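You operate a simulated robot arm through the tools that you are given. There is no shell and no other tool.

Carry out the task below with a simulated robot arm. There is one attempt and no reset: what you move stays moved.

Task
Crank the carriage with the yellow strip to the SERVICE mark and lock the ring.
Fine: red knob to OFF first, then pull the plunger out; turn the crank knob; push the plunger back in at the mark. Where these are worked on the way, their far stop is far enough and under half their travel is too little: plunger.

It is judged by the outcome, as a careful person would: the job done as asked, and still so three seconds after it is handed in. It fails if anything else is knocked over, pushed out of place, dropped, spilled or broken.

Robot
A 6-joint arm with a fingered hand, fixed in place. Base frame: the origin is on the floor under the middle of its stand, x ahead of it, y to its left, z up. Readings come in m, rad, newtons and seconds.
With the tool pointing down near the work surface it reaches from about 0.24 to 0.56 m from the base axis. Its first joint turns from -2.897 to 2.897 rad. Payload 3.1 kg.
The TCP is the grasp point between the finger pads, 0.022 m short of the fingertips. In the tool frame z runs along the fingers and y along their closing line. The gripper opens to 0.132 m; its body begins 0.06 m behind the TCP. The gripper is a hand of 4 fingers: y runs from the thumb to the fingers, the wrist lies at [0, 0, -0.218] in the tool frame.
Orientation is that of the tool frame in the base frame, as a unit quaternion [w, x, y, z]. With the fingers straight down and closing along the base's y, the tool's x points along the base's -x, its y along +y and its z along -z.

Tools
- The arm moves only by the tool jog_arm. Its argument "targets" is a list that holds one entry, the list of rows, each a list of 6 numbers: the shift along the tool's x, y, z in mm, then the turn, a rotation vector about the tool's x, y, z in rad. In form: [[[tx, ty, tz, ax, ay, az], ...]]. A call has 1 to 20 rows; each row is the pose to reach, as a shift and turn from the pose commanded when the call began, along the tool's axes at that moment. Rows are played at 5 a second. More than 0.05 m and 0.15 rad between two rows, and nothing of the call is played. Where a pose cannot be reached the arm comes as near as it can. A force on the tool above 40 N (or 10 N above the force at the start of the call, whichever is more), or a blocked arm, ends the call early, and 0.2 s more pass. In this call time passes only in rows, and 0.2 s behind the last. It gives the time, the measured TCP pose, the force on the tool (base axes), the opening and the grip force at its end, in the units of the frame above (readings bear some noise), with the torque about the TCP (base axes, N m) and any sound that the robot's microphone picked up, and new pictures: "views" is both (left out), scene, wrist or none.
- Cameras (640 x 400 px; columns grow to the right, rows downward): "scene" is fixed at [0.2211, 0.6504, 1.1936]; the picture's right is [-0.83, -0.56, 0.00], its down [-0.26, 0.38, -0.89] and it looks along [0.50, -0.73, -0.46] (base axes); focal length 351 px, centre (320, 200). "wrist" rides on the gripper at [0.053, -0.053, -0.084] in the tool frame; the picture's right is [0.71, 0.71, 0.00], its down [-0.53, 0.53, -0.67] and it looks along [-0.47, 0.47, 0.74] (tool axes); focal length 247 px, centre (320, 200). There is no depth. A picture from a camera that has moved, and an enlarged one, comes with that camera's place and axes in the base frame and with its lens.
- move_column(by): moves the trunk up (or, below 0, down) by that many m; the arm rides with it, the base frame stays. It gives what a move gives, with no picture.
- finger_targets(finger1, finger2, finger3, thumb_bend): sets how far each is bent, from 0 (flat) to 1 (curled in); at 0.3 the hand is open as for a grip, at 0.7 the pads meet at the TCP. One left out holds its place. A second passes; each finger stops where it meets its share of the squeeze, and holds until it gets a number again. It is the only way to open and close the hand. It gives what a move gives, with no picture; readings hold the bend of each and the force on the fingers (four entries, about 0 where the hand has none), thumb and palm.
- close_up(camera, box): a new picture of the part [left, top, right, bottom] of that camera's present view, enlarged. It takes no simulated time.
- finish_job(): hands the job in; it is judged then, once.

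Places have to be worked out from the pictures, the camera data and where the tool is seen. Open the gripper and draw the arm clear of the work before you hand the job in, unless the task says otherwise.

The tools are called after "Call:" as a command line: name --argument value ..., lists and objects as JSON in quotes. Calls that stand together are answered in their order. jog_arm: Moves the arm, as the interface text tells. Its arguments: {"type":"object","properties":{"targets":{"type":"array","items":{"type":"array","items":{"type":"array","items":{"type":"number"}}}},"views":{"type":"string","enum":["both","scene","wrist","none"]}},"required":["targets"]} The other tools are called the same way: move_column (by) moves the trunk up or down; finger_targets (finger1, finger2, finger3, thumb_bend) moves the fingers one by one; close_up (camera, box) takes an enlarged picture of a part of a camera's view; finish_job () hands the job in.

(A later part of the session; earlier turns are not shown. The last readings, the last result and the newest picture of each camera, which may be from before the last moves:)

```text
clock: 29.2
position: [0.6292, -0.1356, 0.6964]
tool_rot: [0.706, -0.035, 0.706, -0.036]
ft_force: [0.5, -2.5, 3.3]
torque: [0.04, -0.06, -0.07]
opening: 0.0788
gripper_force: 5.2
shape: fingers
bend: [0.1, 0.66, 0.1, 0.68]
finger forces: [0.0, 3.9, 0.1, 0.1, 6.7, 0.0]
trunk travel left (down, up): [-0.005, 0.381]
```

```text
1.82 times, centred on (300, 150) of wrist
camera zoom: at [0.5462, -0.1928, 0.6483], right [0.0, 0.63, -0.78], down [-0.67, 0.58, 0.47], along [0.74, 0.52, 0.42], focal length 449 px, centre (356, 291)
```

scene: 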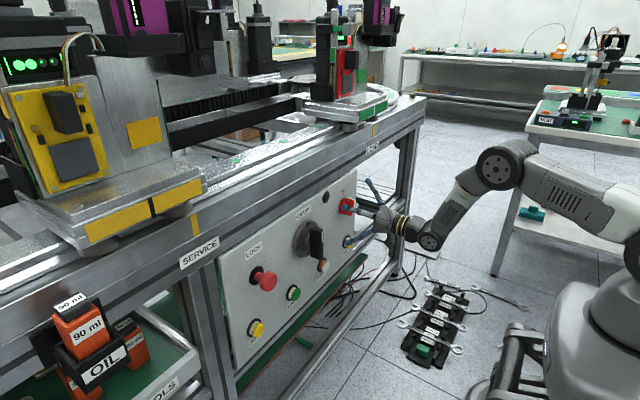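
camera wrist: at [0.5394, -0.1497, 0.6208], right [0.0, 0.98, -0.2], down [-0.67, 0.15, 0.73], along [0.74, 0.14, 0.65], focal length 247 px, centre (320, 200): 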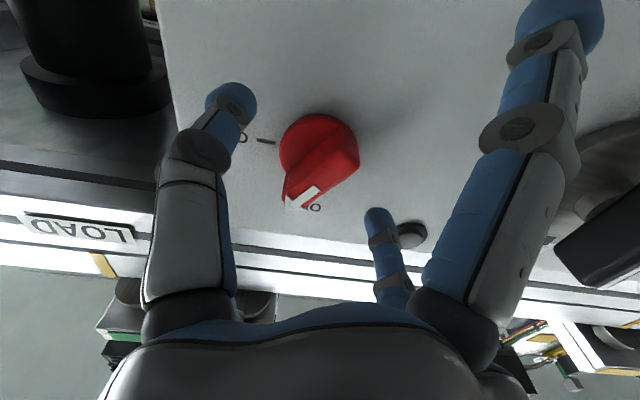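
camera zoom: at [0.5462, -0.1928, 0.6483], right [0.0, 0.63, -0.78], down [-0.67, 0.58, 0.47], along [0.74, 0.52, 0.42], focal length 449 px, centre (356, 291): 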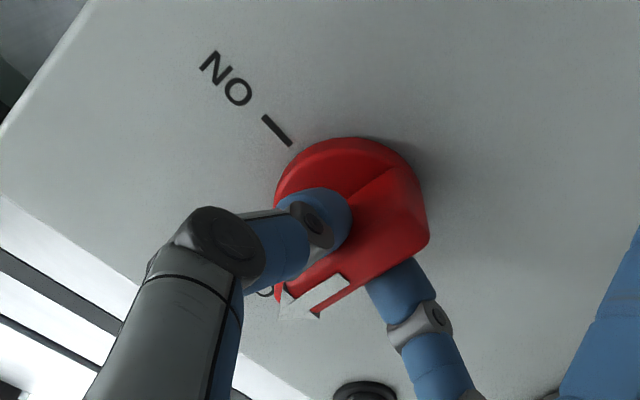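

The knob still follows the hand, with no hard stop. I'll release it and measure its angle.

Call:
finger_targets --finger2 0.45 --thumb_bend 0.45

Call:
jog_arm --targets '[[[0, 0, -20, 0, 0, 0.03], [0, 0, -40, 0, 0, 0.07], [0, 0, -60, 0, 0, 0.07]]]' --views "none"

Call:
close_up --camera "wrist" --box '[230, 40, 410, 180]'

Call:
close_up --camera "scene" --box '[320, 180, 370, 220]'

```text
clock: 30.2
position: [0.629, -0.1352, 0.6966]
tool_rot: [0.706, -0.036, 0.707, -0.036]
ft_force: [0.4, -0.4, -0.1]
torque: [0.0, -0.02, -0.02]
opening: 0.0904
gripper_force: 0.1
shape: fingers
bend: [0.1, 0.45, 0.1, 0.45]
finger forces: [0.0, 0.0, 0.0, 0.0, 0.0, 0.0]
trunk travel left (down, up): [-0.005, 0.381]
```

```text
clock: 31.0
position: [0.569, -0.1361, 0.6958]
tool_rot: [0.707, -0.011, 0.707, -0.011]
ft_force: [0.1, 0.3, -1.1]
torque: [0.01, 0.01, 0.06]
opening: 0.0907
gripper_force: 0.1
shape: fingers
bend: [0.1, 0.45, 0.1, 0.45]
finger forces: [0.0, 0.0, 0.1, 0.0, 0.0, 0.0]
trunk travel left (down, up): [-0.005, 0.381]
```

```text
2.86 times, centred on (320, 110) of wrist
camera zoom: at [0.4855, -0.1905, 0.6441], right [0.0, 0.68, -0.73], down [-0.67, 0.54, 0.51], along [0.74, 0.49, 0.46], focal length 706 px, centre (320, 457)
```

zoom: 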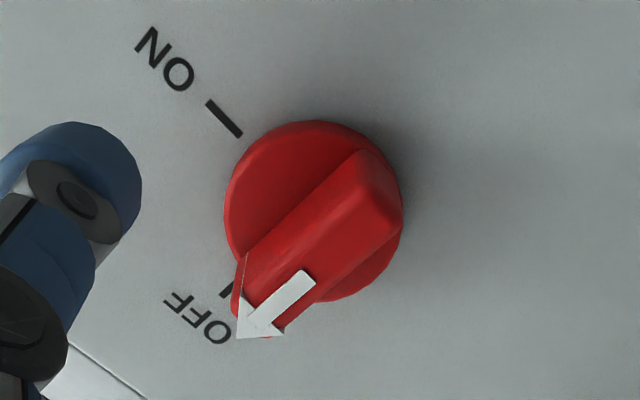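

```text
10.00 times, centred on (345, 200) of scene
camera zoom: at [0.2211, 0.6504, 1.1936], right [-0.83, -0.56, 0.0], down [-0.26, 0.38, -0.89], along [0.5, -0.73, -0.46], focal length 3512 px, centre (70, 200)
```

zoom: 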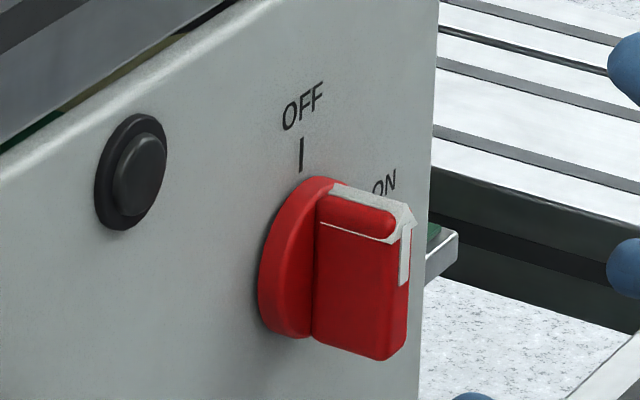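

Corrected for perspective, the bar is vertical within about 1°, so the knob is at OFF and the lamp is out. Next is the LOCK plunger. Its head is about 4 cm across, centred near (0.64, 0.229, 0.695). I'll set all fingers to a medium opening and move in front of it, keeping clear of the crank.

Call:
jog_arm --targets '[[[0, 0, -15, 0, 0, 0], [0, 0, -30, 0, 0, 0.03], [0, 40, -30, 0, 0, 0.03], [0, 80, -30, 0, 0, 0.03], [0, 120, -30, 0, 0, 0.03], [0, 160, -30, 0, 0, 0.03], [0, 200, -30, 0, 0, 0.03], [0, 240, -30, 0, 0, 0.03], [0, 280, -30, 0, 0, 0.03], [0, 320, -30, 0, 0, 0.03], [0, 364, -30, 0, 0, 0.03], [0, 364, -30, 0, 0, 0.03]]]' --views "none"

Call:
finger_targets --finger1 0.42 --finger2 0.42 --finger3 0.42 --thumb_bend 0.42

Call:
close_up --camera "wrist" --box '[0, 0, 640, 400]'

Call:
close_up --camera "scene" --box '[200, 180, 360, 340]'

```text
clock: 33.6
position: [0.5398, 0.2305, 0.6865]
tool_rot: [0.707, 0.0, 0.708, -0.001]
ft_force: [0.0, -0.9, 0.6]
torque: [0.02, 0.02, -0.02]
opening: 0.0907
gripper_force: 0.0
shape: fingers
bend: [0.1, 0.45, 0.1, 0.45]
finger forces: [0.0, 0.0, 0.0, 0.1, 0.0, 0.0]
trunk travel left (down, up): [-0.005, 0.381]
```

```text
clock: 34.6
position: [0.5391, 0.2301, 0.6856]
tool_rot: [0.706, -0.001, 0.708, 0.0]
ft_force: [0.4, 1.0, -0.2]
torque: [-0.02, 0.01, 0.01]
opening: 0.06
gripper_force: 0.1
shape: fingers
bend: [0.42, 0.42, 0.42, 0.42]
finger forces: [0.0, 0.0, 0.1, 0.0, 0.1, 0.0]
trunk travel left (down, up): [-0.005, 0.381]
```

```text
1.00 times, centred on (320, 200) of wrist (not enlarged: the box is as wide or as high as the picture)
camera zoom: at [0.4574, 0.1775, 0.632], right [0.0, 0.71, -0.71], down [-0.67, 0.53, 0.53], along [0.74, 0.47, 0.47], focal length 247 px, centre (320, 200)
```

zoom: 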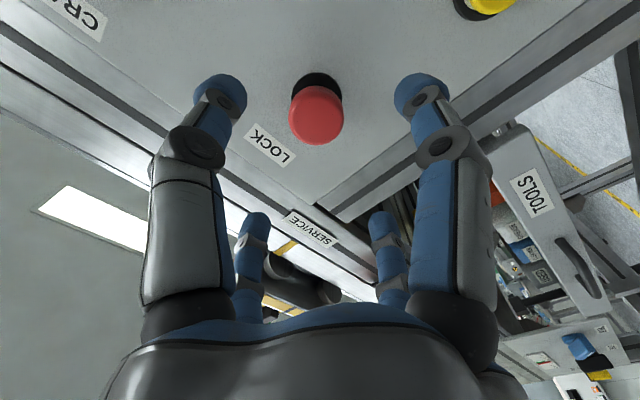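

```text
2.50 times, centred on (280, 260) of scene
camera zoom: at [0.2211, 0.6504, 1.1936], right [-0.83, -0.56, 0.0], down [-0.26, 0.38, -0.89], along [0.5, -0.73, -0.46], focal length 878 px, centre (420, 50)
```

zoom: 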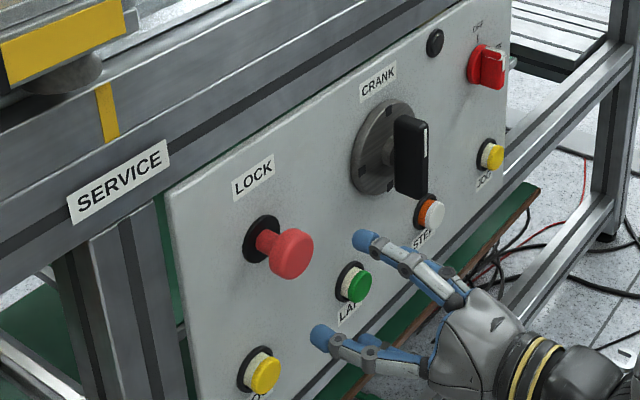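

The head is centred on the hand's axis within about 3 mm. I'll open the fingers slightly more and advance over the head to x≈0.62.

Call:
finger_targets --finger1 0.36 --finger2 0.36 --finger3 0.36 --thumb_bend 0.36

Call:
jog_arm --targets '[[[-1, -1, 20, 0, 0, 0], [-2, -2, 40, 0, 0, 0], [-2, -2, 60, 0, 0, 0], [-2, -2, 75, 0, 0, 0], [-2, -2, 82, 0, 0, 0]]]' --views "both"

Call:
close_up --camera "scene" --box '[220, 230, 320, 320]'

```text
clock: 35.6
position: [0.5409, 0.2302, 0.6851]
tool_rot: [0.707, 0.0, 0.708, -0.001]
ft_force: [0.7, -0.1, 0.1]
torque: [-0.02, -0.01, 0.02]
opening: 0.0736
gripper_force: 0.0
shape: fingers
bend: [0.36, 0.36, 0.36, 0.36]
finger forces: [0.1, 0.0, 0.0, 0.1, 0.1, 0.0]
trunk travel left (down, up): [-0.005, 0.381]
```

```text
clock: 36.8
position: [0.621, 0.228, 0.6873]
tool_rot: [0.707, 0.0, 0.707, 0.0]
ft_force: [-0.6, -0.2, 0.0]
torque: [0.01, 0.02, 0.03]
opening: 0.0739
gripper_force: 0.2
shape: fingers
bend: [0.36, 0.36, 0.36, 0.36]
finger forces: [0.1, 0.0, 0.1, 0.0, 0.0, 0.0]
trunk travel left (down, up): [-0.005, 0.381]
camera wrist: at [0.5388, 0.1745, 0.6331], right [0.0, 0.71, -0.71], down [-0.67, 0.53, 0.53], along [0.74, 0.47, 0.47], focal length 247 px, centre (320, 200)
```

scene: 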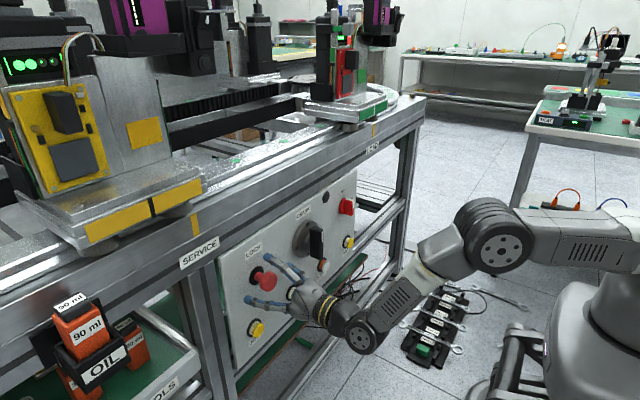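
wrist: 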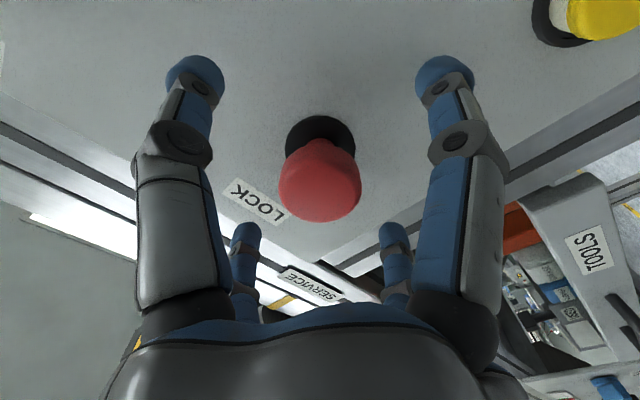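

```text
4.44 times, centred on (270, 275) of scene
camera zoom: at [0.2211, 0.6504, 1.1936], right [-0.83, -0.56, 0.0], down [-0.26, 0.38, -0.89], along [0.5, -0.73, -0.46], focal length 1561 px, centre (542, -133)
```

zoom: 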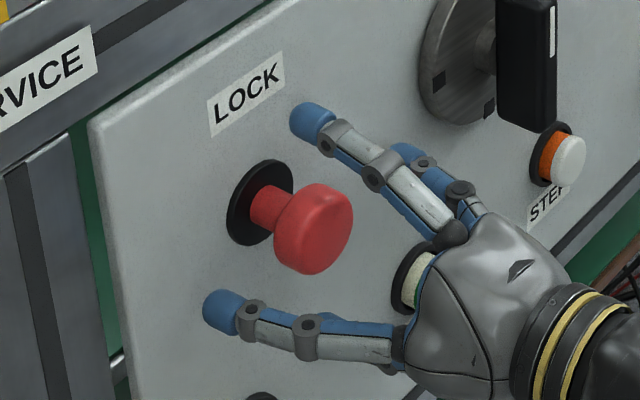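

The fingertips are alongside the head, with the panel a bit further behind. I'll advance 20 mm so the tips get behind the mushroom rim, then close all four.

Call:
jog_arm --targets '[[[0, 0, 7, 0, 0, 0], [0, 0, 14, 0, 0, 0], [0, 0, 20, 0, 0, 0]]]' --views "none"

Call:
close_up --camera "scene" --box '[220, 230, 320, 320]'

Call:
close_up --camera "wrist" --box '[100, 40, 520, 320]'

```text
clock: 37.6
position: [0.64, 0.2257, 0.6863]
tool_rot: [0.707, 0.0, 0.707, -0.001]
ft_force: [-0.2, 0.6, 0.7]
torque: [0.02, 0.01, -0.02]
opening: 0.0737
gripper_force: 0.0
shape: fingers
bend: [0.36, 0.36, 0.36, 0.36]
finger forces: [0.1, 0.1, 0.0, 0.0, 0.1, 0.0]
trunk travel left (down, up): [-0.005, 0.381]
```

```text
4.44 times, centred on (270, 275) of scene
camera zoom: at [0.2211, 0.6504, 1.1936], right [-0.83, -0.56, 0.0], down [-0.26, 0.38, -0.89], along [0.5, -0.73, -0.46], focal length 1561 px, centre (542, -133)
```

zoom: 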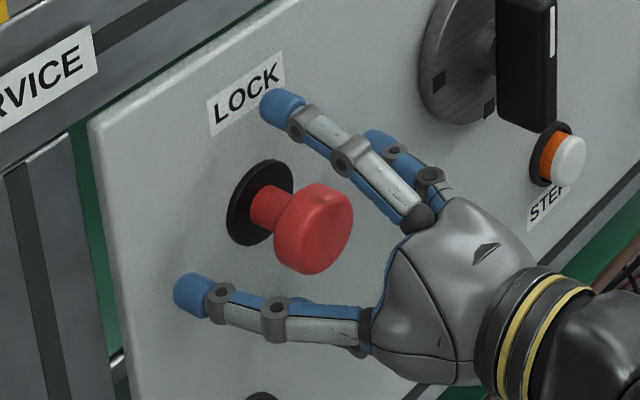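

```text
1.43 times, centred on (310, 180) of wrist
camera zoom: at [0.5578, 0.1742, 0.633], right [0.0, 0.71, -0.71], down [-0.67, 0.53, 0.53], along [0.74, 0.47, 0.47], focal length 353 px, centre (334, 229)
```

zoom: 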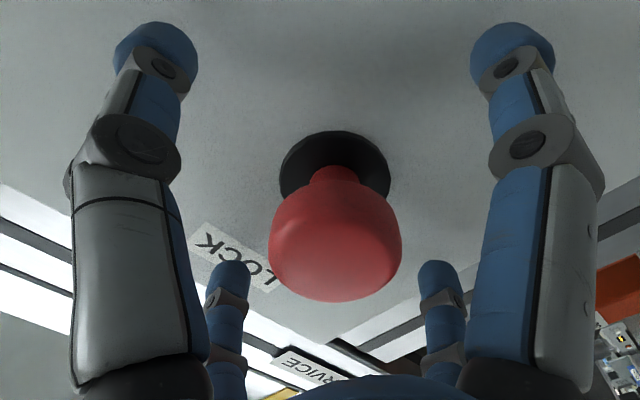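

The head sits centred between the four fingertips, so I'm closing all of them on it.

Call:
finger_targets --finger1 0.66 --finger2 0.66 --finger3 0.66 --thumb_bend 0.66

Call:
close_up --camera "scene" --box '[220, 230, 320, 320]'

Call:
close_up --camera "wrist" --box '[100, 40, 520, 320]'

```text
clock: 38.6
position: [0.6398, 0.2261, 0.6864]
tool_rot: [0.707, 0.0, 0.708, -0.002]
ft_force: [1.6, 0.7, 1.4]
torque: [0.0, 0.0, -0.02]
opening: 0.0075
gripper_force: 6.1
shape: fingers
bend: [0.65, 0.61, 0.62, 0.64]
finger forces: [1.0, 3.9, 3.9, 0.0, 2.9, 0.0]
trunk travel left (down, up): [-0.005, 0.381]
```

```text
4.44 times, centred on (270, 275) of scene
camera zoom: at [0.2211, 0.6504, 1.1936], right [-0.83, -0.56, 0.0], down [-0.26, 0.38, -0.89], along [0.5, -0.73, -0.46], focal length 1561 px, centre (542, -133)
```

zoom: 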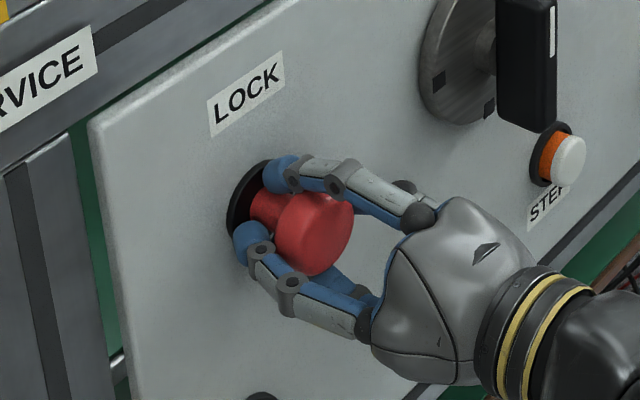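

```text
1.43 times, centred on (310, 180) of wrist
camera zoom: at [0.5579, 0.1742, 0.6331], right [0.0, 0.71, -0.71], down [-0.67, 0.53, 0.53], along [0.74, 0.47, 0.47], focal length 353 px, centre (334, 229)
```

zoom: 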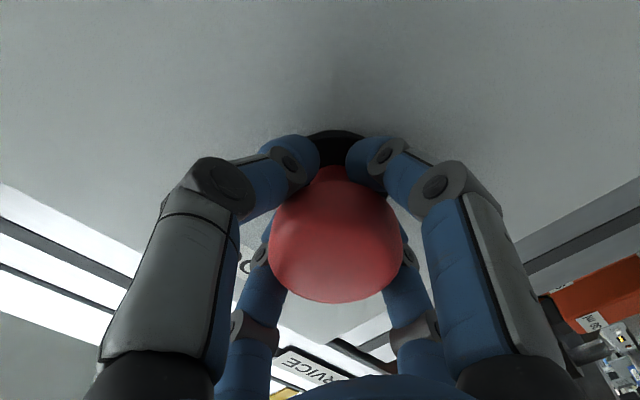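

All four fingertips are hooked behind the head. I'll pull straight out in small steps towards its far stop.

Call:
jog_arm --targets '[[[0, 0, -4, 0, 0, 0], [0, 0, -8, 0, 0, 0], [0, 0, -12, 0, 0, 0], [0, 0, -16, 0, 0, 0], [0, 0, -20, 0, 0, 0]]]' --views "none"

Call:
close_up --camera "scene" --box '[220, 230, 320, 320]'

```text
clock: 39.8
position: [0.6199, 0.2273, 0.6872]
tool_rot: [0.707, -0.001, 0.708, -0.001]
ft_force: [1.4, 0.3, 2.6]
torque: [0.0, -0.05, -0.04]
opening: 0.0073
gripper_force: 6.0
shape: fingers
bend: [0.65, 0.61, 0.62, 0.64]
finger forces: [0.8, 3.4, 3.5, 0.1, 2.8, 0.0]
trunk travel left (down, up): [-0.005, 0.381]
```

```text
4.44 times, centred on (270, 275) of scene
camera zoom: at [0.2211, 0.6504, 1.1936], right [-0.83, -0.56, 0.0], down [-0.26, 0.38, -0.89], along [0.5, -0.73, -0.46], focal length 1561 px, centre (542, -133)
```

zoom: 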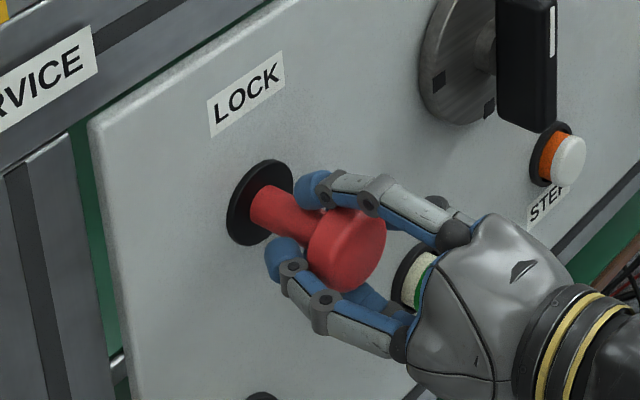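

The plunger slides out easily (20 mm so far). I'll keep pulling until it meets its far stop.

Call:
jog_arm --targets '[[[0, 0, -4, 0, 0, 0], [0, 0, -8, 0, 0, 0], [0, 0, -12, 0, 0, 0], [0, 0, -16, 0, 0, 0]]]' --views "none"

Call:
close_up --camera "scene" --box '[220, 230, 320, 320]'

```text
clock: 40.8
position: [0.6065, 0.2259, 0.6868]
tool_rot: [0.706, 0.001, 0.708, -0.001]
ft_force: [25.9, 0.8, 2.6]
torque: [-0.01, 0.16, -0.14]
opening: 0.0083
gripper_force: 11.7
shape: fingers
bend: [0.64, 0.61, 0.61, 0.64]
finger forces: [2.4, 8.1, 8.0, 0.0, 3.8, 0.0]
trunk travel left (down, up): [-0.005, 0.381]
```

```text
4.44 times, centred on (270, 275) of scene
camera zoom: at [0.2211, 0.6504, 1.1936], right [-0.83, -0.56, 0.0], down [-0.26, 0.38, -0.89], along [0.5, -0.73, -0.46], focal length 1561 px, centre (542, -133)
```

zoom: 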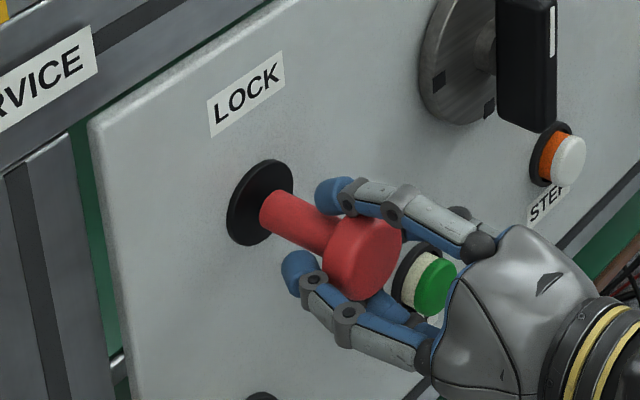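

It is at its far stop (26 N, about 33 mm out). I'll release the tension, open the fingers and see whether it stays out.

Call:
jog_arm --targets '[[[0, 0, 2, 0, 0, 0]]]' --views "none"

Call:
finger_targets --finger1 0.36 --finger2 0.36 --finger3 0.36 --thumb_bend 0.36

Call:
close_up --camera "scene" --box '[220, 230, 320, 320]'

```text
clock: 41.2
position: [0.6075, 0.2273, 0.6849]
tool_rot: [0.707, 0.001, 0.708, -0.001]
ft_force: [15.5, -2.3, 3.9]
torque: [0.06, 0.1, -0.12]
opening: 0.0082
gripper_force: 9.6
shape: fingers
bend: [0.64, 0.61, 0.61, 0.64]
finger forces: [1.7, 5.7, 7.0, 0.0, 3.6, 0.1]
trunk travel left (down, up): [-0.005, 0.381]
```

```text
clock: 42.2
position: [0.6074, 0.2274, 0.6864]
tool_rot: [0.707, 0.0, 0.708, -0.001]
ft_force: [0.4, -0.6, -0.5]
torque: [0.0, 0.01, 0.02]
opening: 0.0736
gripper_force: 0.1
shape: fingers
bend: [0.36, 0.36, 0.36, 0.36]
finger forces: [0.0, 0.0, 0.0, 0.0, 0.0, 0.1]
trunk travel left (down, up): [-0.005, 0.381]
```

```text
4.44 times, centred on (270, 275) of scene
camera zoom: at [0.2211, 0.6504, 1.1936], right [-0.83, -0.56, 0.0], down [-0.26, 0.38, -0.89], along [0.5, -0.73, -0.46], focal length 1561 px, centre (542, -133)
```

zoom: 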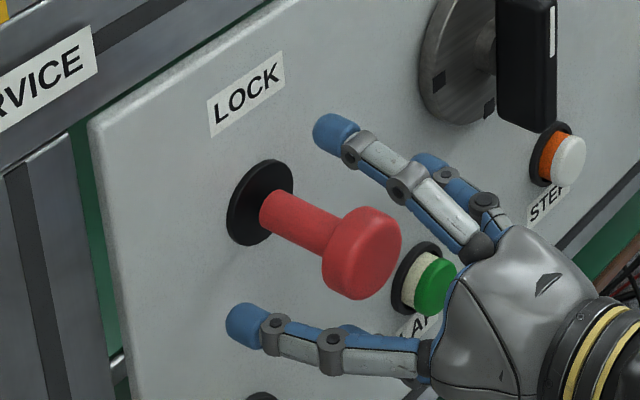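

The plunger stays out at full travel. I'll retreat and move in front of the crank, rolling to 45° so the four fingers can take its T-handle on both flats.

Call:
jog_arm --targets '[[[0, 0, -40, 0, 0, 0], [0, 0, -80, 0, 0, 0], [0, -30, -85, 0, 0, 0.13], [0, -60, -85, 0, 0, 0.26], [0, -90, -85, 0, 0, 0.39], [-1, -120, -85, 0, 0, 0.52], [-2, -150, -85, 0, 0, 0.65], [-2, -175, -85, 0, 0, 0.785], [-2, -175, -85, 0, 0, 0.785]]]' --views "both"

Call:
close_up --camera "scene" --box '[270, 190, 370, 280]'

Call:
close_up --camera "wrist" --box '[180, 20, 460, 220]'

```text
clock: 44.2
position: [0.521, 0.0499, 0.6888]
tool_rot: [0.653, 0.271, 0.654, 0.27]
ft_force: [0.8, -0.1, 0.3]
torque: [0.01, -0.01, 0.02]
opening: 0.0738
gripper_force: 0.1
shape: fingers
bend: [0.36, 0.36, 0.36, 0.36]
finger forces: [0.1, 0.0, 0.0, 0.0, 0.0, 0.1]
trunk travel left (down, up): [-0.005, 0.381]
camera wrist: at [0.4389, 0.0513, 0.6129], right [0.0, 1.0, 0.0], down [-0.67, 0.0, 0.74], along [0.74, 0.0, 0.67], focal length 247 px, centre (320, 200)
```

scene: 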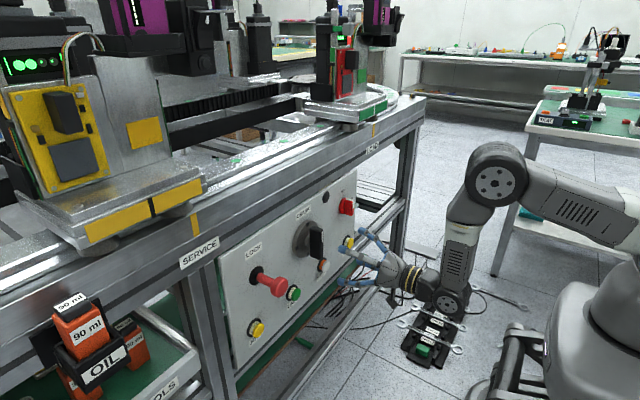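
wrist: 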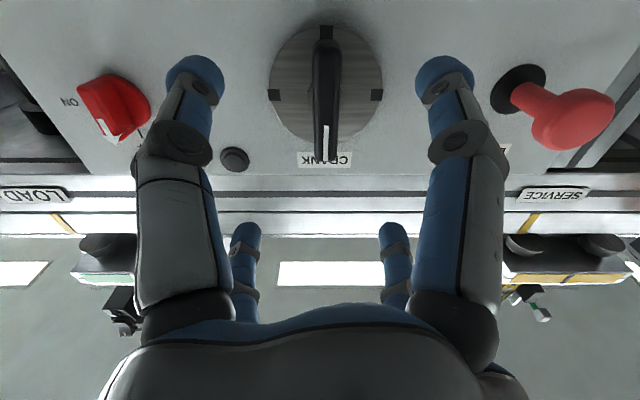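

```text
4.44 times, centred on (320, 235) of scene
camera zoom: at [0.2211, 0.6504, 1.1936], right [-0.83, -0.56, 0.0], down [-0.26, 0.38, -0.89], along [0.5, -0.73, -0.46], focal length 1561 px, centre (320, 44)
```

zoom: 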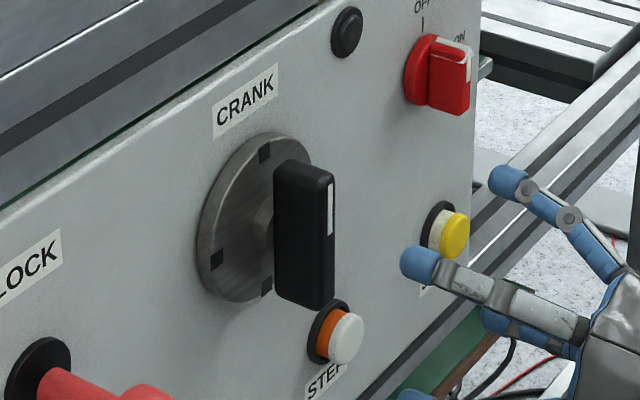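

```text
2.00 times, centred on (320, 120) of wrist
camera zoom: at [0.4389, 0.0513, 0.6129], right [0.0, 1.0, 0.0], down [-0.67, 0.0, 0.74], along [0.74, 0.0, 0.67], focal length 494 px, centre (320, 360)
```

zoom: 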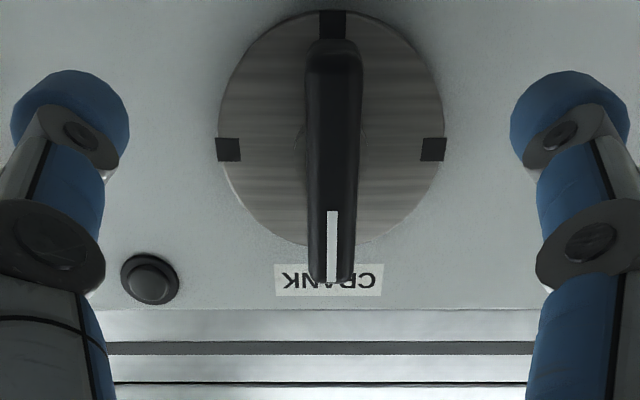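

The crank axis is at about y=0.055, z=0.690. The handle is a bar about 9 cm long and 2 cm thick, vertical, with its front at x≈0.62. I'll centre on it and advance so the fingers straddle it.

Call:
jog_arm --targets '[[[1, 1.5, 25, 0, 0, 0], [2, 3, 50, 0, 0, 0], [2.5, 3.9, 70, 0, 0, 0], [2.5, 3.9, 80, 0, 0, 0]]]' --views "wrist"

Call:
close_up --camera "scene" --box '[270, 190, 370, 280]'

```text
clock: 45.2
position: [0.6027, 0.0561, 0.69]
tool_rot: [0.653, 0.271, 0.654, 0.269]
ft_force: [1.3, 0.5, 0.3]
torque: [0.05, 0.01, 0.02]
opening: 0.0737
gripper_force: 0.0
shape: fingers
bend: [0.36, 0.36, 0.36, 0.36]
finger forces: [0.0, 0.0, 0.0, 0.0, 0.0, 0.0]
trunk travel left (down, up): [-0.005, 0.381]
camera wrist: at [0.5198, 0.0565, 0.6144], right [0.0, 1.0, 0.0], down [-0.67, 0.0, 0.74], along [0.74, 0.0, 0.67], focal length 247 px, centre (320, 200)
```

wrist: 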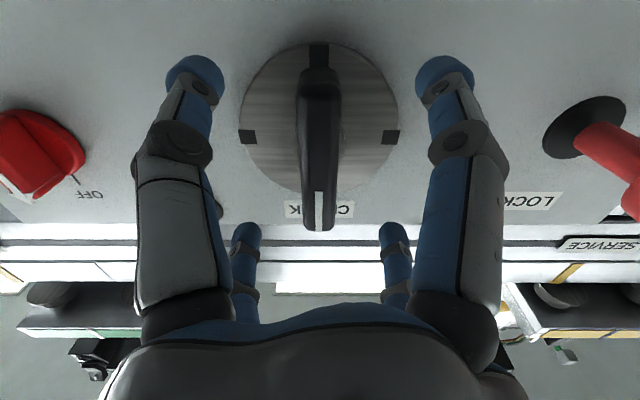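

```text
4.44 times, centred on (320, 235) of scene
camera zoom: at [0.2211, 0.6504, 1.1936], right [-0.83, -0.56, 0.0], down [-0.26, 0.38, -0.89], along [0.5, -0.73, -0.46], focal length 1561 px, centre (320, 44)
```

zoom: 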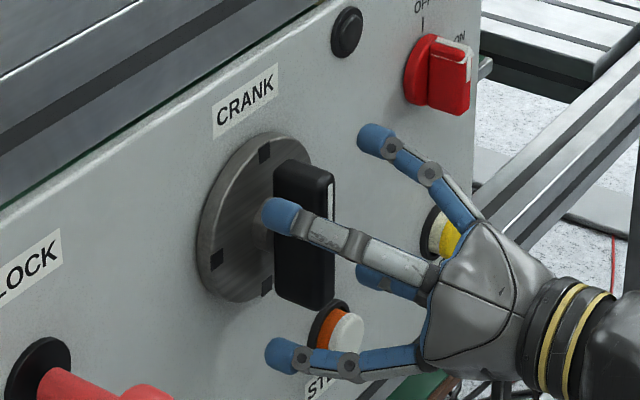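

It is centred. I'll advance another 30 mm, then close the four fingers on the handle.

Call:
jog_arm --targets '[[[0, 0, 10, 0, 0, 0], [0, 0, 20, 0, 0, 0], [0, 0, 29, 0, 0, 0]]]' --views "none"

Call:
finger_targets --finger1 0.68 --finger2 0.68 --finger3 0.68 --thumb_bend 0.68

Call:
close_up --camera "scene" --box '[270, 190, 370, 280]'

Call:
close_up --camera "wrist" --box '[140, 20, 500, 280]'

Call:
close_up --camera "scene" --box '[80, 160, 240, 290]'

```text
clock: 46.0
position: [0.6307, 0.0566, 0.6893]
tool_rot: [0.653, 0.271, 0.654, 0.27]
ft_force: [-0.4, 0.7, -0.1]
torque: [-0.01, 0.01, -0.04]
opening: 0.0736
gripper_force: 0.1
shape: fingers
bend: [0.36, 0.36, 0.36, 0.36]
finger forces: [0.1, 0.1, 0.1, 0.0, 0.0, 0.0]
trunk travel left (down, up): [-0.005, 0.381]
```

```text
clock: 47.0
position: [0.631, 0.0567, 0.6906]
tool_rot: [0.654, 0.27, 0.653, 0.269]
ft_force: [0.5, -2.6, -1.0]
torque: [-0.03, 0.02, -0.04]
opening: 0.0141
gripper_force: 10.6
shape: fingers
bend: [0.62, 0.62, 0.61, 0.62]
finger forces: [4.4, 4.5, 4.8, 0.1, 7.4, 0.0]
trunk travel left (down, up): [-0.005, 0.381]
```

```text
4.44 times, centred on (320, 235) of scene
camera zoom: at [0.2211, 0.6504, 1.1936], right [-0.83, -0.56, 0.0], down [-0.26, 0.38, -0.89], along [0.5, -0.73, -0.46], focal length 1561 px, centre (320, 44)
```

zoom: 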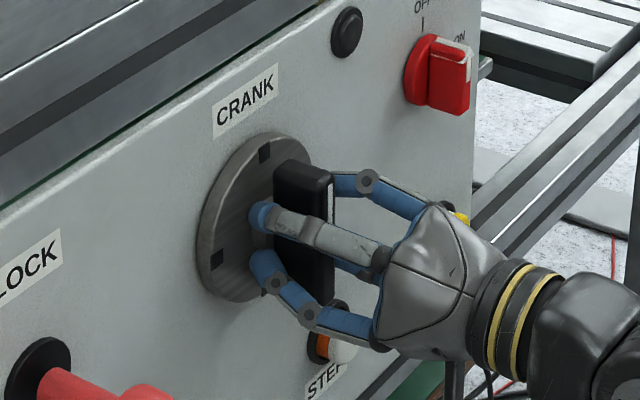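

```text
1.54 times, centred on (320, 150) of wrist
camera zoom: at [0.5483, 0.0567, 0.6146], right [0.0, 1.0, 0.0], down [-0.67, 0.0, 0.74], along [0.74, 0.0, 0.67], focal length 380 px, centre (320, 277)
```

zoom: 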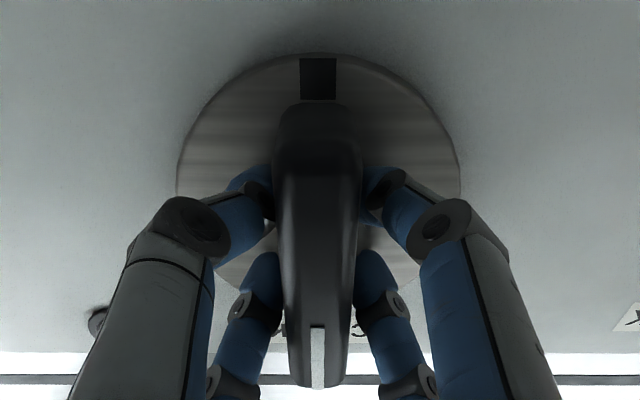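

```text
3.08 times, centred on (160, 225) of scene
camera zoom: at [0.2211, 0.6504, 1.1936], right [-0.83, -0.56, 0.0], down [-0.26, 0.38, -0.89], along [0.5, -0.73, -0.46], focal length 1081 px, centre (812, 123)
```

zoom: 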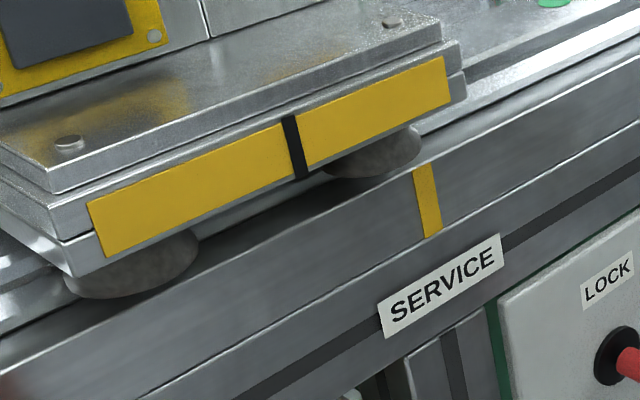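

The grip is good on both flats. The carriage's black index line is about 6–7 cm to the left of the SERVICE mark. I'll turn a little clockwise and watch which way the carriage goes.

Call:
jog_arm --targets '[[[0, 0, 0, 0, 0, 0.08], [0, 0, 0, 0, 0, 0.16], [0, 0, 0, 0, 0, 0.24], [0, 0, 0, 0, 0, 0.32]]]' --views "none"

Call:
close_up --camera "scene" --box '[80, 160, 240, 290]'

Call:
close_up --camera "wrist" --box '[140, 20, 500, 280]'

```text
clock: 48.0
position: [0.6313, 0.0552, 0.6901]
tool_rot: [0.602, 0.371, 0.602, 0.37]
ft_force: [-1.3, -4.2, 0.3]
torque: [-0.15, 0.01, -0.07]
opening: 0.0137
gripper_force: 14.7
shape: fingers
bend: [0.62, 0.62, 0.62, 0.62]
finger forces: [5.4, 7.2, 5.3, 0.1, 11.4, 0.0]
trunk travel left (down, up): [-0.005, 0.381]
```

```text
3.08 times, centred on (160, 225) of scene
camera zoom: at [0.2211, 0.6504, 1.1936], right [-0.83, -0.56, 0.0], down [-0.26, 0.38, -0.89], along [0.5, -0.73, -0.46], focal length 1081 px, centre (812, 123)
```

zoom: 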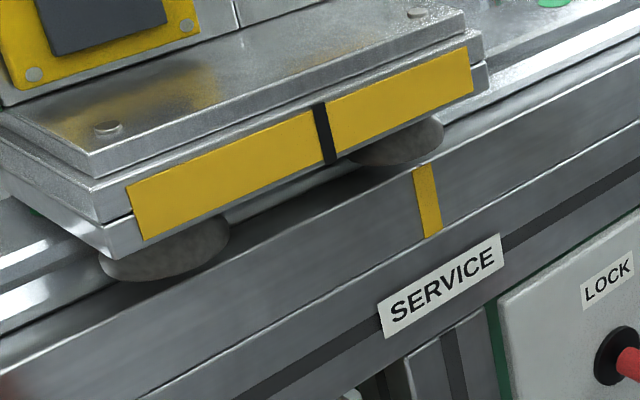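

```text
1.54 times, centred on (320, 150) of wrist
camera zoom: at [0.5484, 0.0801, 0.6182], right [0.0, 0.95, 0.31], down [-0.67, -0.23, 0.71], along [0.74, -0.21, 0.63], focal length 380 px, centre (320, 277)
```

zoom: 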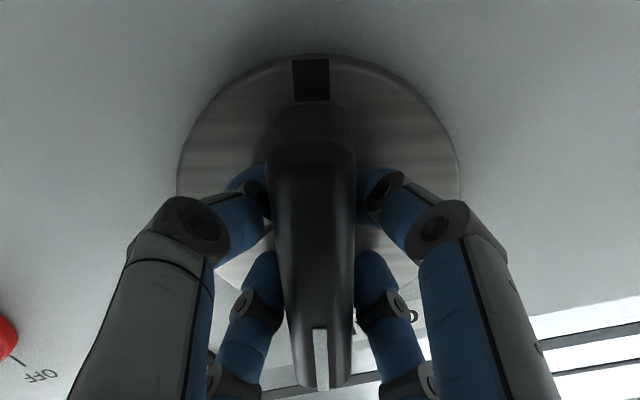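

Clockwise moves the carriage to the right, towards SERVICE, at roughly 5 cm per rad. I'll keep turning gently while watching the index line.

Call:
jog_arm --targets '[[[0, 0, 0, 0, 0, 0.08], [0, 0, 0, 0, 0, 0.16], [0, 0, 0, 0, 0, 0.24], [0, 0, 0, 0, 0, 0.32], [0, 0, 0, 0, 0, 0.4], [0, 0, 0, 0, 0, 0.48], [0, 0, 0, 0, 0, 0.56], [0, 0, 0, 0, 0, 0.64], [0, 0, 0, 0, 0, 0.72], [0, 0, 0, 0, 0, 0.8]]]' --views "none"

Call:
close_up --camera "scene" --box '[80, 160, 240, 290]'

Call:
close_up --camera "wrist" --box '[140, 20, 500, 280]'

```text
clock: 50.2
position: [0.6317, 0.0547, 0.6901]
tool_rot: [0.409, 0.577, 0.409, 0.576]
ft_force: [-1.3, -6.0, 0.3]
torque: [-0.09, -0.01, -0.11]
opening: 0.0133
gripper_force: 15.4
shape: fingers
bend: [0.63, 0.62, 0.62, 0.62]
finger forces: [7.6, 6.5, 5.4, 0.0, 11.3, 0.0]
trunk travel left (down, up): [-0.005, 0.381]
```

```text
3.08 times, centred on (160, 225) of scene
camera zoom: at [0.2211, 0.6504, 1.1936], right [-0.83, -0.56, 0.0], down [-0.26, 0.38, -0.89], along [0.5, -0.73, -0.46], focal length 1081 px, centre (812, 123)
```

zoom: 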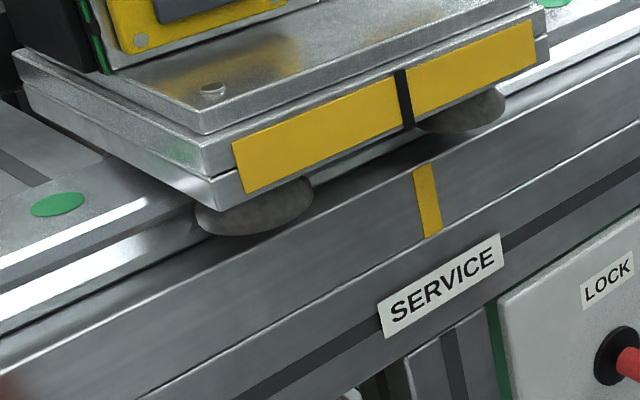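

```text
1.54 times, centred on (320, 150) of wrist
camera zoom: at [0.5485, 0.1243, 0.6567], right [0.0, 0.43, 0.9], down [-0.67, -0.67, 0.32], along [0.74, -0.6, 0.29], focal length 380 px, centre (320, 277)
```

zoom: 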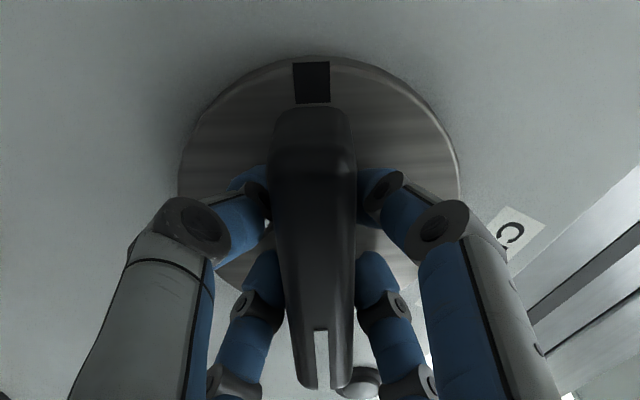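

The index line is nearing the mark, but the strip stands proud of the rail so the scene view has parallax. I'll release, back off and view the mark square-on with the wrist camera.

Call:
finger_targets --finger1 0.36 --finger2 0.36 --finger3 0.36 --thumb_bend 0.36

Call:
jog_arm --targets '[[[0, 0, -30, 0, 0, 0], [0, 0, -65, 0, 0, 0], [0, 0, -100, 0, 0, 0], [33.6, -4.1, -102, 0, 0, -0.124], [67.3, -8.2, -102, 0, 0, -0.249], [100.9, -12.4, -102, 0, 0, -0.373], [134.6, -16.5, -102, 0, 0, -0.498], [168.2, -20.6, -102, 0, 0, -0.622], [201.9, -24.7, -102, 0, 0, -0.747], [235.5, -28.9, -102, 0, 0, -0.871], [269.2, -33, -102, 0, 0, -0.996], [302.8, -37.1, -102, 0, 0, -1.12], [302.8, -37.1, -102, 0, 0, -1.12]]]' --views "both"

Call:
close_up --camera "wrist" --box '[200, 100, 440, 300]'

```text
clock: 51.2
position: [0.6312, 0.0568, 0.6909]
tool_rot: [0.41, 0.577, 0.411, 0.575]
ft_force: [0.7, 0.5, 0.7]
torque: [-0.02, 0.0, 0.0]
opening: 0.0739
gripper_force: 0.0
shape: fingers
bend: [0.36, 0.36, 0.36, 0.36]
finger forces: [0.1, 0.1, 0.1, 0.0, 0.0, 0.0]
trunk travel left (down, up): [-0.005, 0.381]
```

```text
clock: 54.0
position: [0.5285, 0.3565, 0.7543]
tool_rot: [0.653, 0.27, 0.654, 0.27]
ft_force: [0.0, 0.2, 0.0]
torque: [-0.01, -0.01, 0.01]
opening: 0.0737
gripper_force: 0.0
shape: fingers
bend: [0.36, 0.36, 0.36, 0.36]
finger forces: [0.0, 0.0, 0.0, 0.0, 0.1, 0.0]
trunk travel left (down, up): [-0.005, 0.381]
camera wrist: at [0.4461, 0.3568, 0.6787], right [0.0, 1.0, 0.0], down [-0.67, 0.0, 0.74], along [0.74, 0.0, 0.67], focal length 247 px, centre (320, 200)
```

scene: 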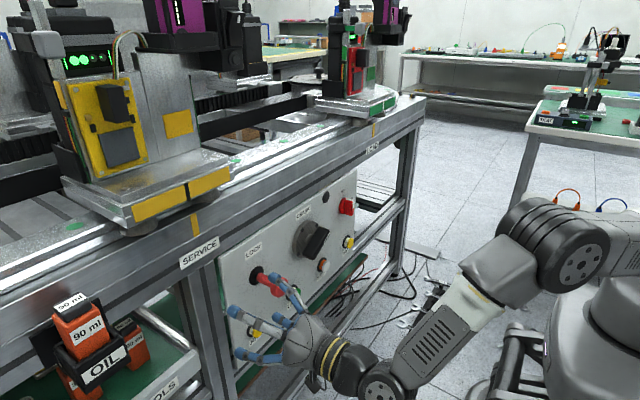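
wrist: 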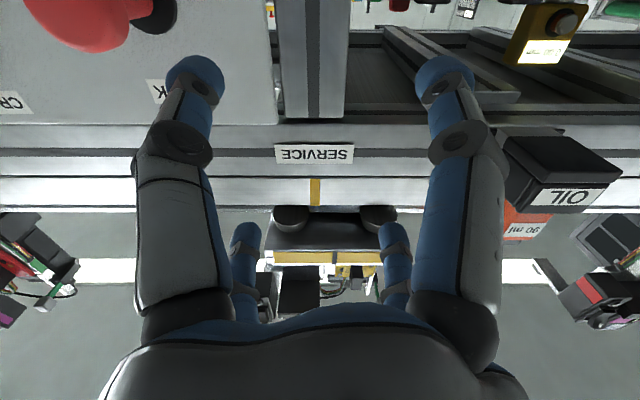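

```text
2.00 times, centred on (320, 200) of wrist
camera zoom: at [0.4461, 0.3568, 0.6787], right [0.0, 1.0, 0.0], down [-0.67, 0.0, 0.74], along [0.74, 0.0, 0.67], focal length 494 px, centre (320, 200)
```

zoom: 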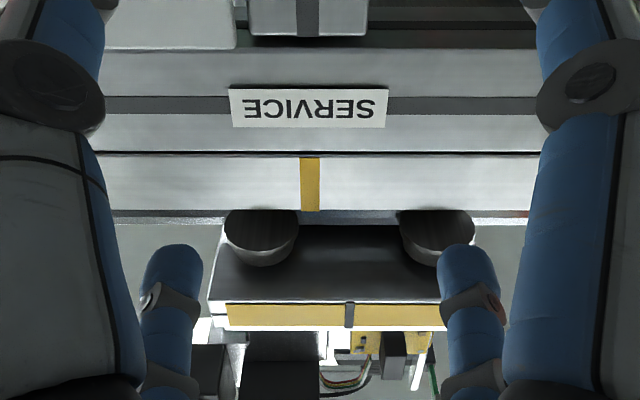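

Square-on, the mark is at y≈0.3505 and the index line at y≈0.376, so about 25 mm remain (roughly 0.5 rad). I'll return to the crank along the reverse path.

Call:
jog_arm --targets '[[[-18.3, -28.5, 0, 0, 0, 0.1244], [-36.7, -57, 0, 0, 0, 0.2489], [-55, -85.5, 0, 0, 0, 0.3733], [-73.4, -114, 0, 0, 0, 0.4978], [-91.7, -142.6, 0, 0, 0, 0.6222], [-110, -171.1, 0, 0, 0, 0.7467], [-128.4, -199.6, 0, 0, 0, 0.8711], [-146.7, -228.1, 0, 0, 0, 0.9956], [-165.1, -256.6, 2, 0, 0, 1.12], [-165.1, -256.6, 35, 0, 0, 1.12], [-165.1, -256.6, 65, 0, 0, 1.12]]]' --views "both"

Call:
close_up --camera "scene" --box '[270, 190, 370, 280]'

```text
clock: 56.4
position: [0.5912, 0.0567, 0.6899]
tool_rot: [0.41, 0.576, 0.411, 0.576]
ft_force: [0.0, 0.4, -0.9]
torque: [-0.02, -0.03, 0.01]
opening: 0.074
gripper_force: 0.0
shape: fingers
bend: [0.36, 0.36, 0.36, 0.36]
finger forces: [0.1, 0.1, 0.0, 0.0, 0.0, 0.0]
trunk travel left (down, up): [-0.005, 0.381]
camera wrist: at [0.5097, 0.1248, 0.6565], right [0.0, 0.44, 0.9], down [-0.67, -0.67, 0.33], along [0.74, -0.6, 0.29], focal length 247 px, centre (320, 200)
```

scene: 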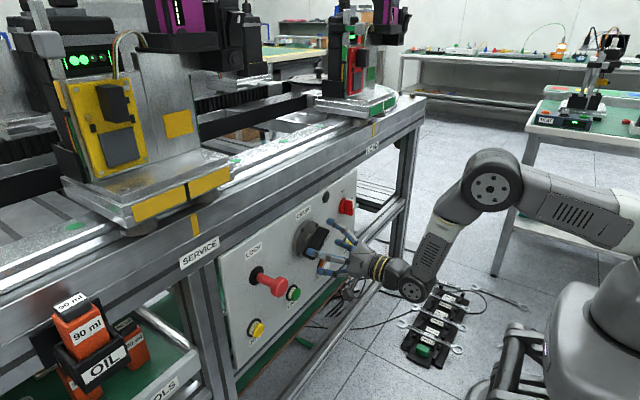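
wrist: 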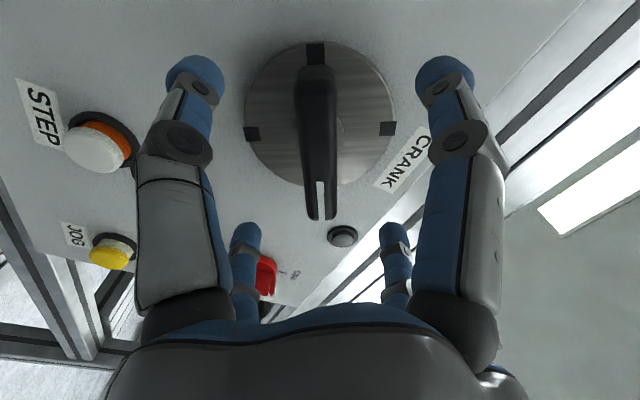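

```text
4.44 times, centred on (320, 235) of scene
camera zoom: at [0.2211, 0.6504, 1.1936], right [-0.83, -0.56, 0.0], down [-0.26, 0.38, -0.89], along [0.5, -0.73, -0.46], focal length 1561 px, centre (320, 44)
```

zoom: 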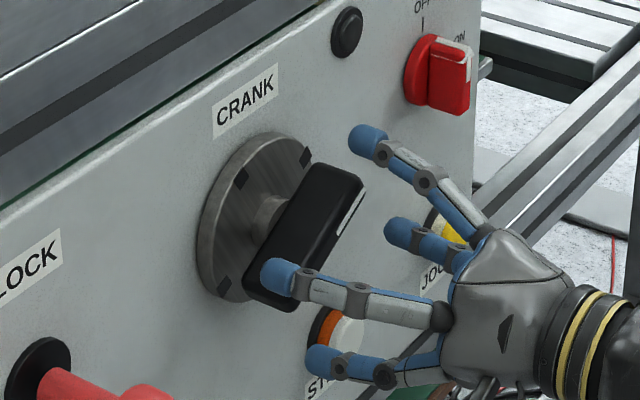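

Aligned on the handle again. I'll advance, close and turn another 0.45 rad.

Call:
jog_arm --targets '[[[0, 0, 13, 0, 0, 0], [0, 0, 26, 0, 0, 0], [0, 0, 39, 0, 0, 0]]]' --views "none"

Call:
finger_targets --finger1 0.68 --finger2 0.68 --finger3 0.68 --thumb_bend 0.68

Call:
jog_arm --targets '[[[0, 0, 0, 0, 0, 0.08], [0, 0, 0, 0, 0, 0.16], [0, 0, 0, 0, 0, 0.24], [0, 0, 0, 0, 0, 0.32], [0, 0, 0, 0, 0, 0.4], [0, 0, 0, 0, 0, 0.45]]]' --views "none"

Call:
close_up --camera "scene" --box '[80, 160, 240, 290]'

Call:
close_up --camera "wrist" --box '[140, 20, 500, 280]'

```text
clock: 57.2
position: [0.6331, 0.0561, 0.6898]
tool_rot: [0.41, 0.576, 0.411, 0.576]
ft_force: [-0.5, -0.9, -0.5]
torque: [-0.03, 0.01, 0.02]
opening: 0.074
gripper_force: 0.0
shape: fingers
bend: [0.36, 0.36, 0.36, 0.36]
finger forces: [0.0, 0.0, 0.0, 0.0, 0.0, 0.1]
trunk travel left (down, up): [-0.005, 0.381]
```

```text
clock: 58.2
position: [0.6331, 0.0556, 0.6907]
tool_rot: [0.409, 0.576, 0.412, 0.575]
ft_force: [-4.1, -0.8, -2.3]
torque: [-0.03, -0.08, -0.04]
opening: 0.0472
gripper_force: 19.4
shape: fingers
bend: [0.48, 0.48, 0.47, 0.5]
finger forces: [8.2, 8.4, 8.4, 0.0, 14.7, 0.0]
trunk travel left (down, up): [-0.005, 0.381]
```

```text
clock: 59.6
position: [0.6335, 0.057, 0.6895]
tool_rot: [0.271, 0.654, 0.271, 0.653]
ft_force: [-2.5, -4.1, -0.2]
torque: [-0.09, 0.08, -0.01]
opening: 0.0466
gripper_force: 20.1
shape: fingers
bend: [0.48, 0.48, 0.47, 0.5]
finger forces: [8.4, 9.0, 9.0, 0.0, 13.9, 0.1]
trunk travel left (down, up): [-0.005, 0.381]
```

```text
3.08 times, centred on (160, 225) of scene
camera zoom: at [0.2211, 0.6504, 1.1936], right [-0.83, -0.56, 0.0], down [-0.26, 0.38, -0.89], along [0.5, -0.73, -0.46], focal length 1081 px, centre (812, 123)
```

zoom: 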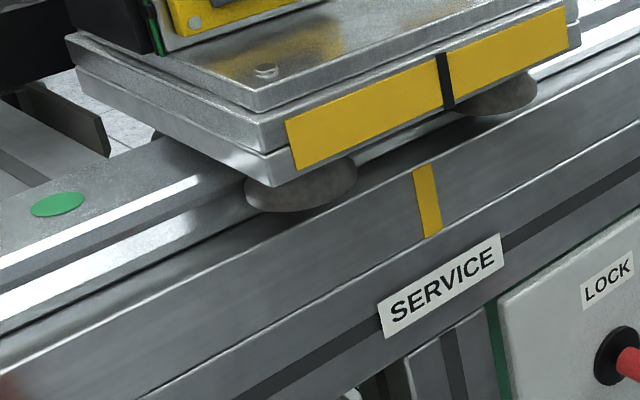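

```text
1.54 times, centred on (320, 150) of wrist
camera zoom: at [0.5506, 0.1323, 0.6895], right [0.0, 0.0, 1.0], down [-0.67, -0.74, 0.0], along [0.74, -0.67, 0.0], focal length 380 px, centre (320, 277)
```

zoom: 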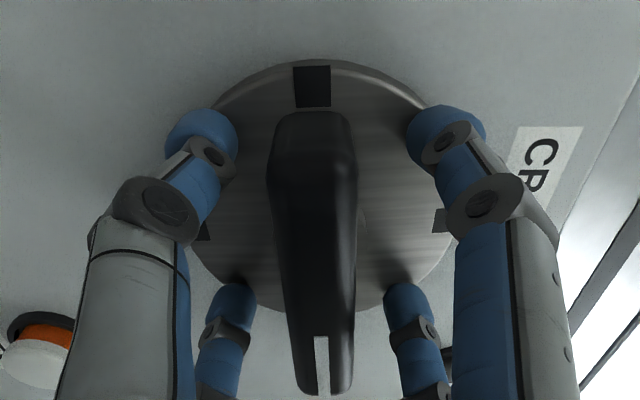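

The line now looks within about 2 mm of the mark. I'll add a small 0.04 rad turn, then release and check it square-on again.

Call:
jog_arm --targets '[[[0, 0, 0, 0, 0, 0.02], [0, 0, 0, 0, 0, 0.04], [0, 0, 0, 0, 0, 0.04]]]' --views "none"

Call:
finger_targets --finger1 0.36 --finger2 0.36 --finger3 0.36 --thumb_bend 0.36

Call:
close_up --camera "scene" --box '[80, 160, 240, 290]'

```text
clock: 60.4
position: [0.6338, 0.0555, 0.69]
tool_rot: [0.258, 0.658, 0.259, 0.658]
ft_force: [-1.0, -4.2, 0.5]
torque: [-0.14, 0.08, -0.07]
opening: 0.0465
gripper_force: 20.3
shape: fingers
bend: [0.48, 0.48, 0.47, 0.51]
finger forces: [8.5, 9.2, 8.9, 0.0, 13.7, 0.0]
trunk travel left (down, up): [-0.005, 0.381]
```

```text
clock: 61.4
position: [0.6331, 0.0552, 0.6891]
tool_rot: [0.257, 0.659, 0.258, 0.658]
ft_force: [0.0, 0.2, 0.0]
torque: [-0.01, -0.01, -0.01]
opening: 0.0737
gripper_force: 0.0
shape: fingers
bend: [0.36, 0.36, 0.36, 0.36]
finger forces: [0.0, 0.1, 0.0, 0.0, 0.1, 0.1]
trunk travel left (down, up): [-0.005, 0.381]
```

```text
3.08 times, centred on (160, 225) of scene
camera zoom: at [0.2211, 0.6504, 1.1936], right [-0.83, -0.56, 0.0], down [-0.26, 0.38, -0.89], along [0.5, -0.73, -0.46], focal length 1081 px, centre (812, 123)
```

zoom: 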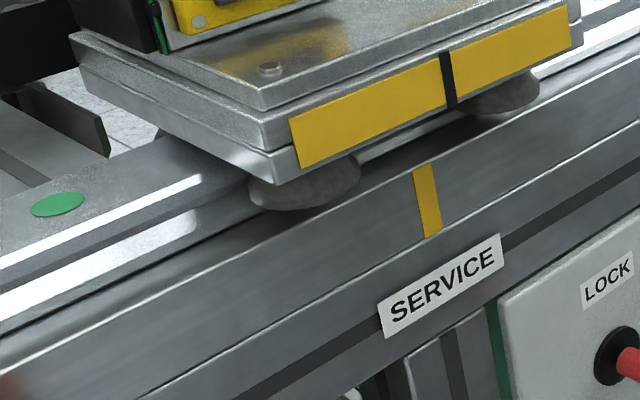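

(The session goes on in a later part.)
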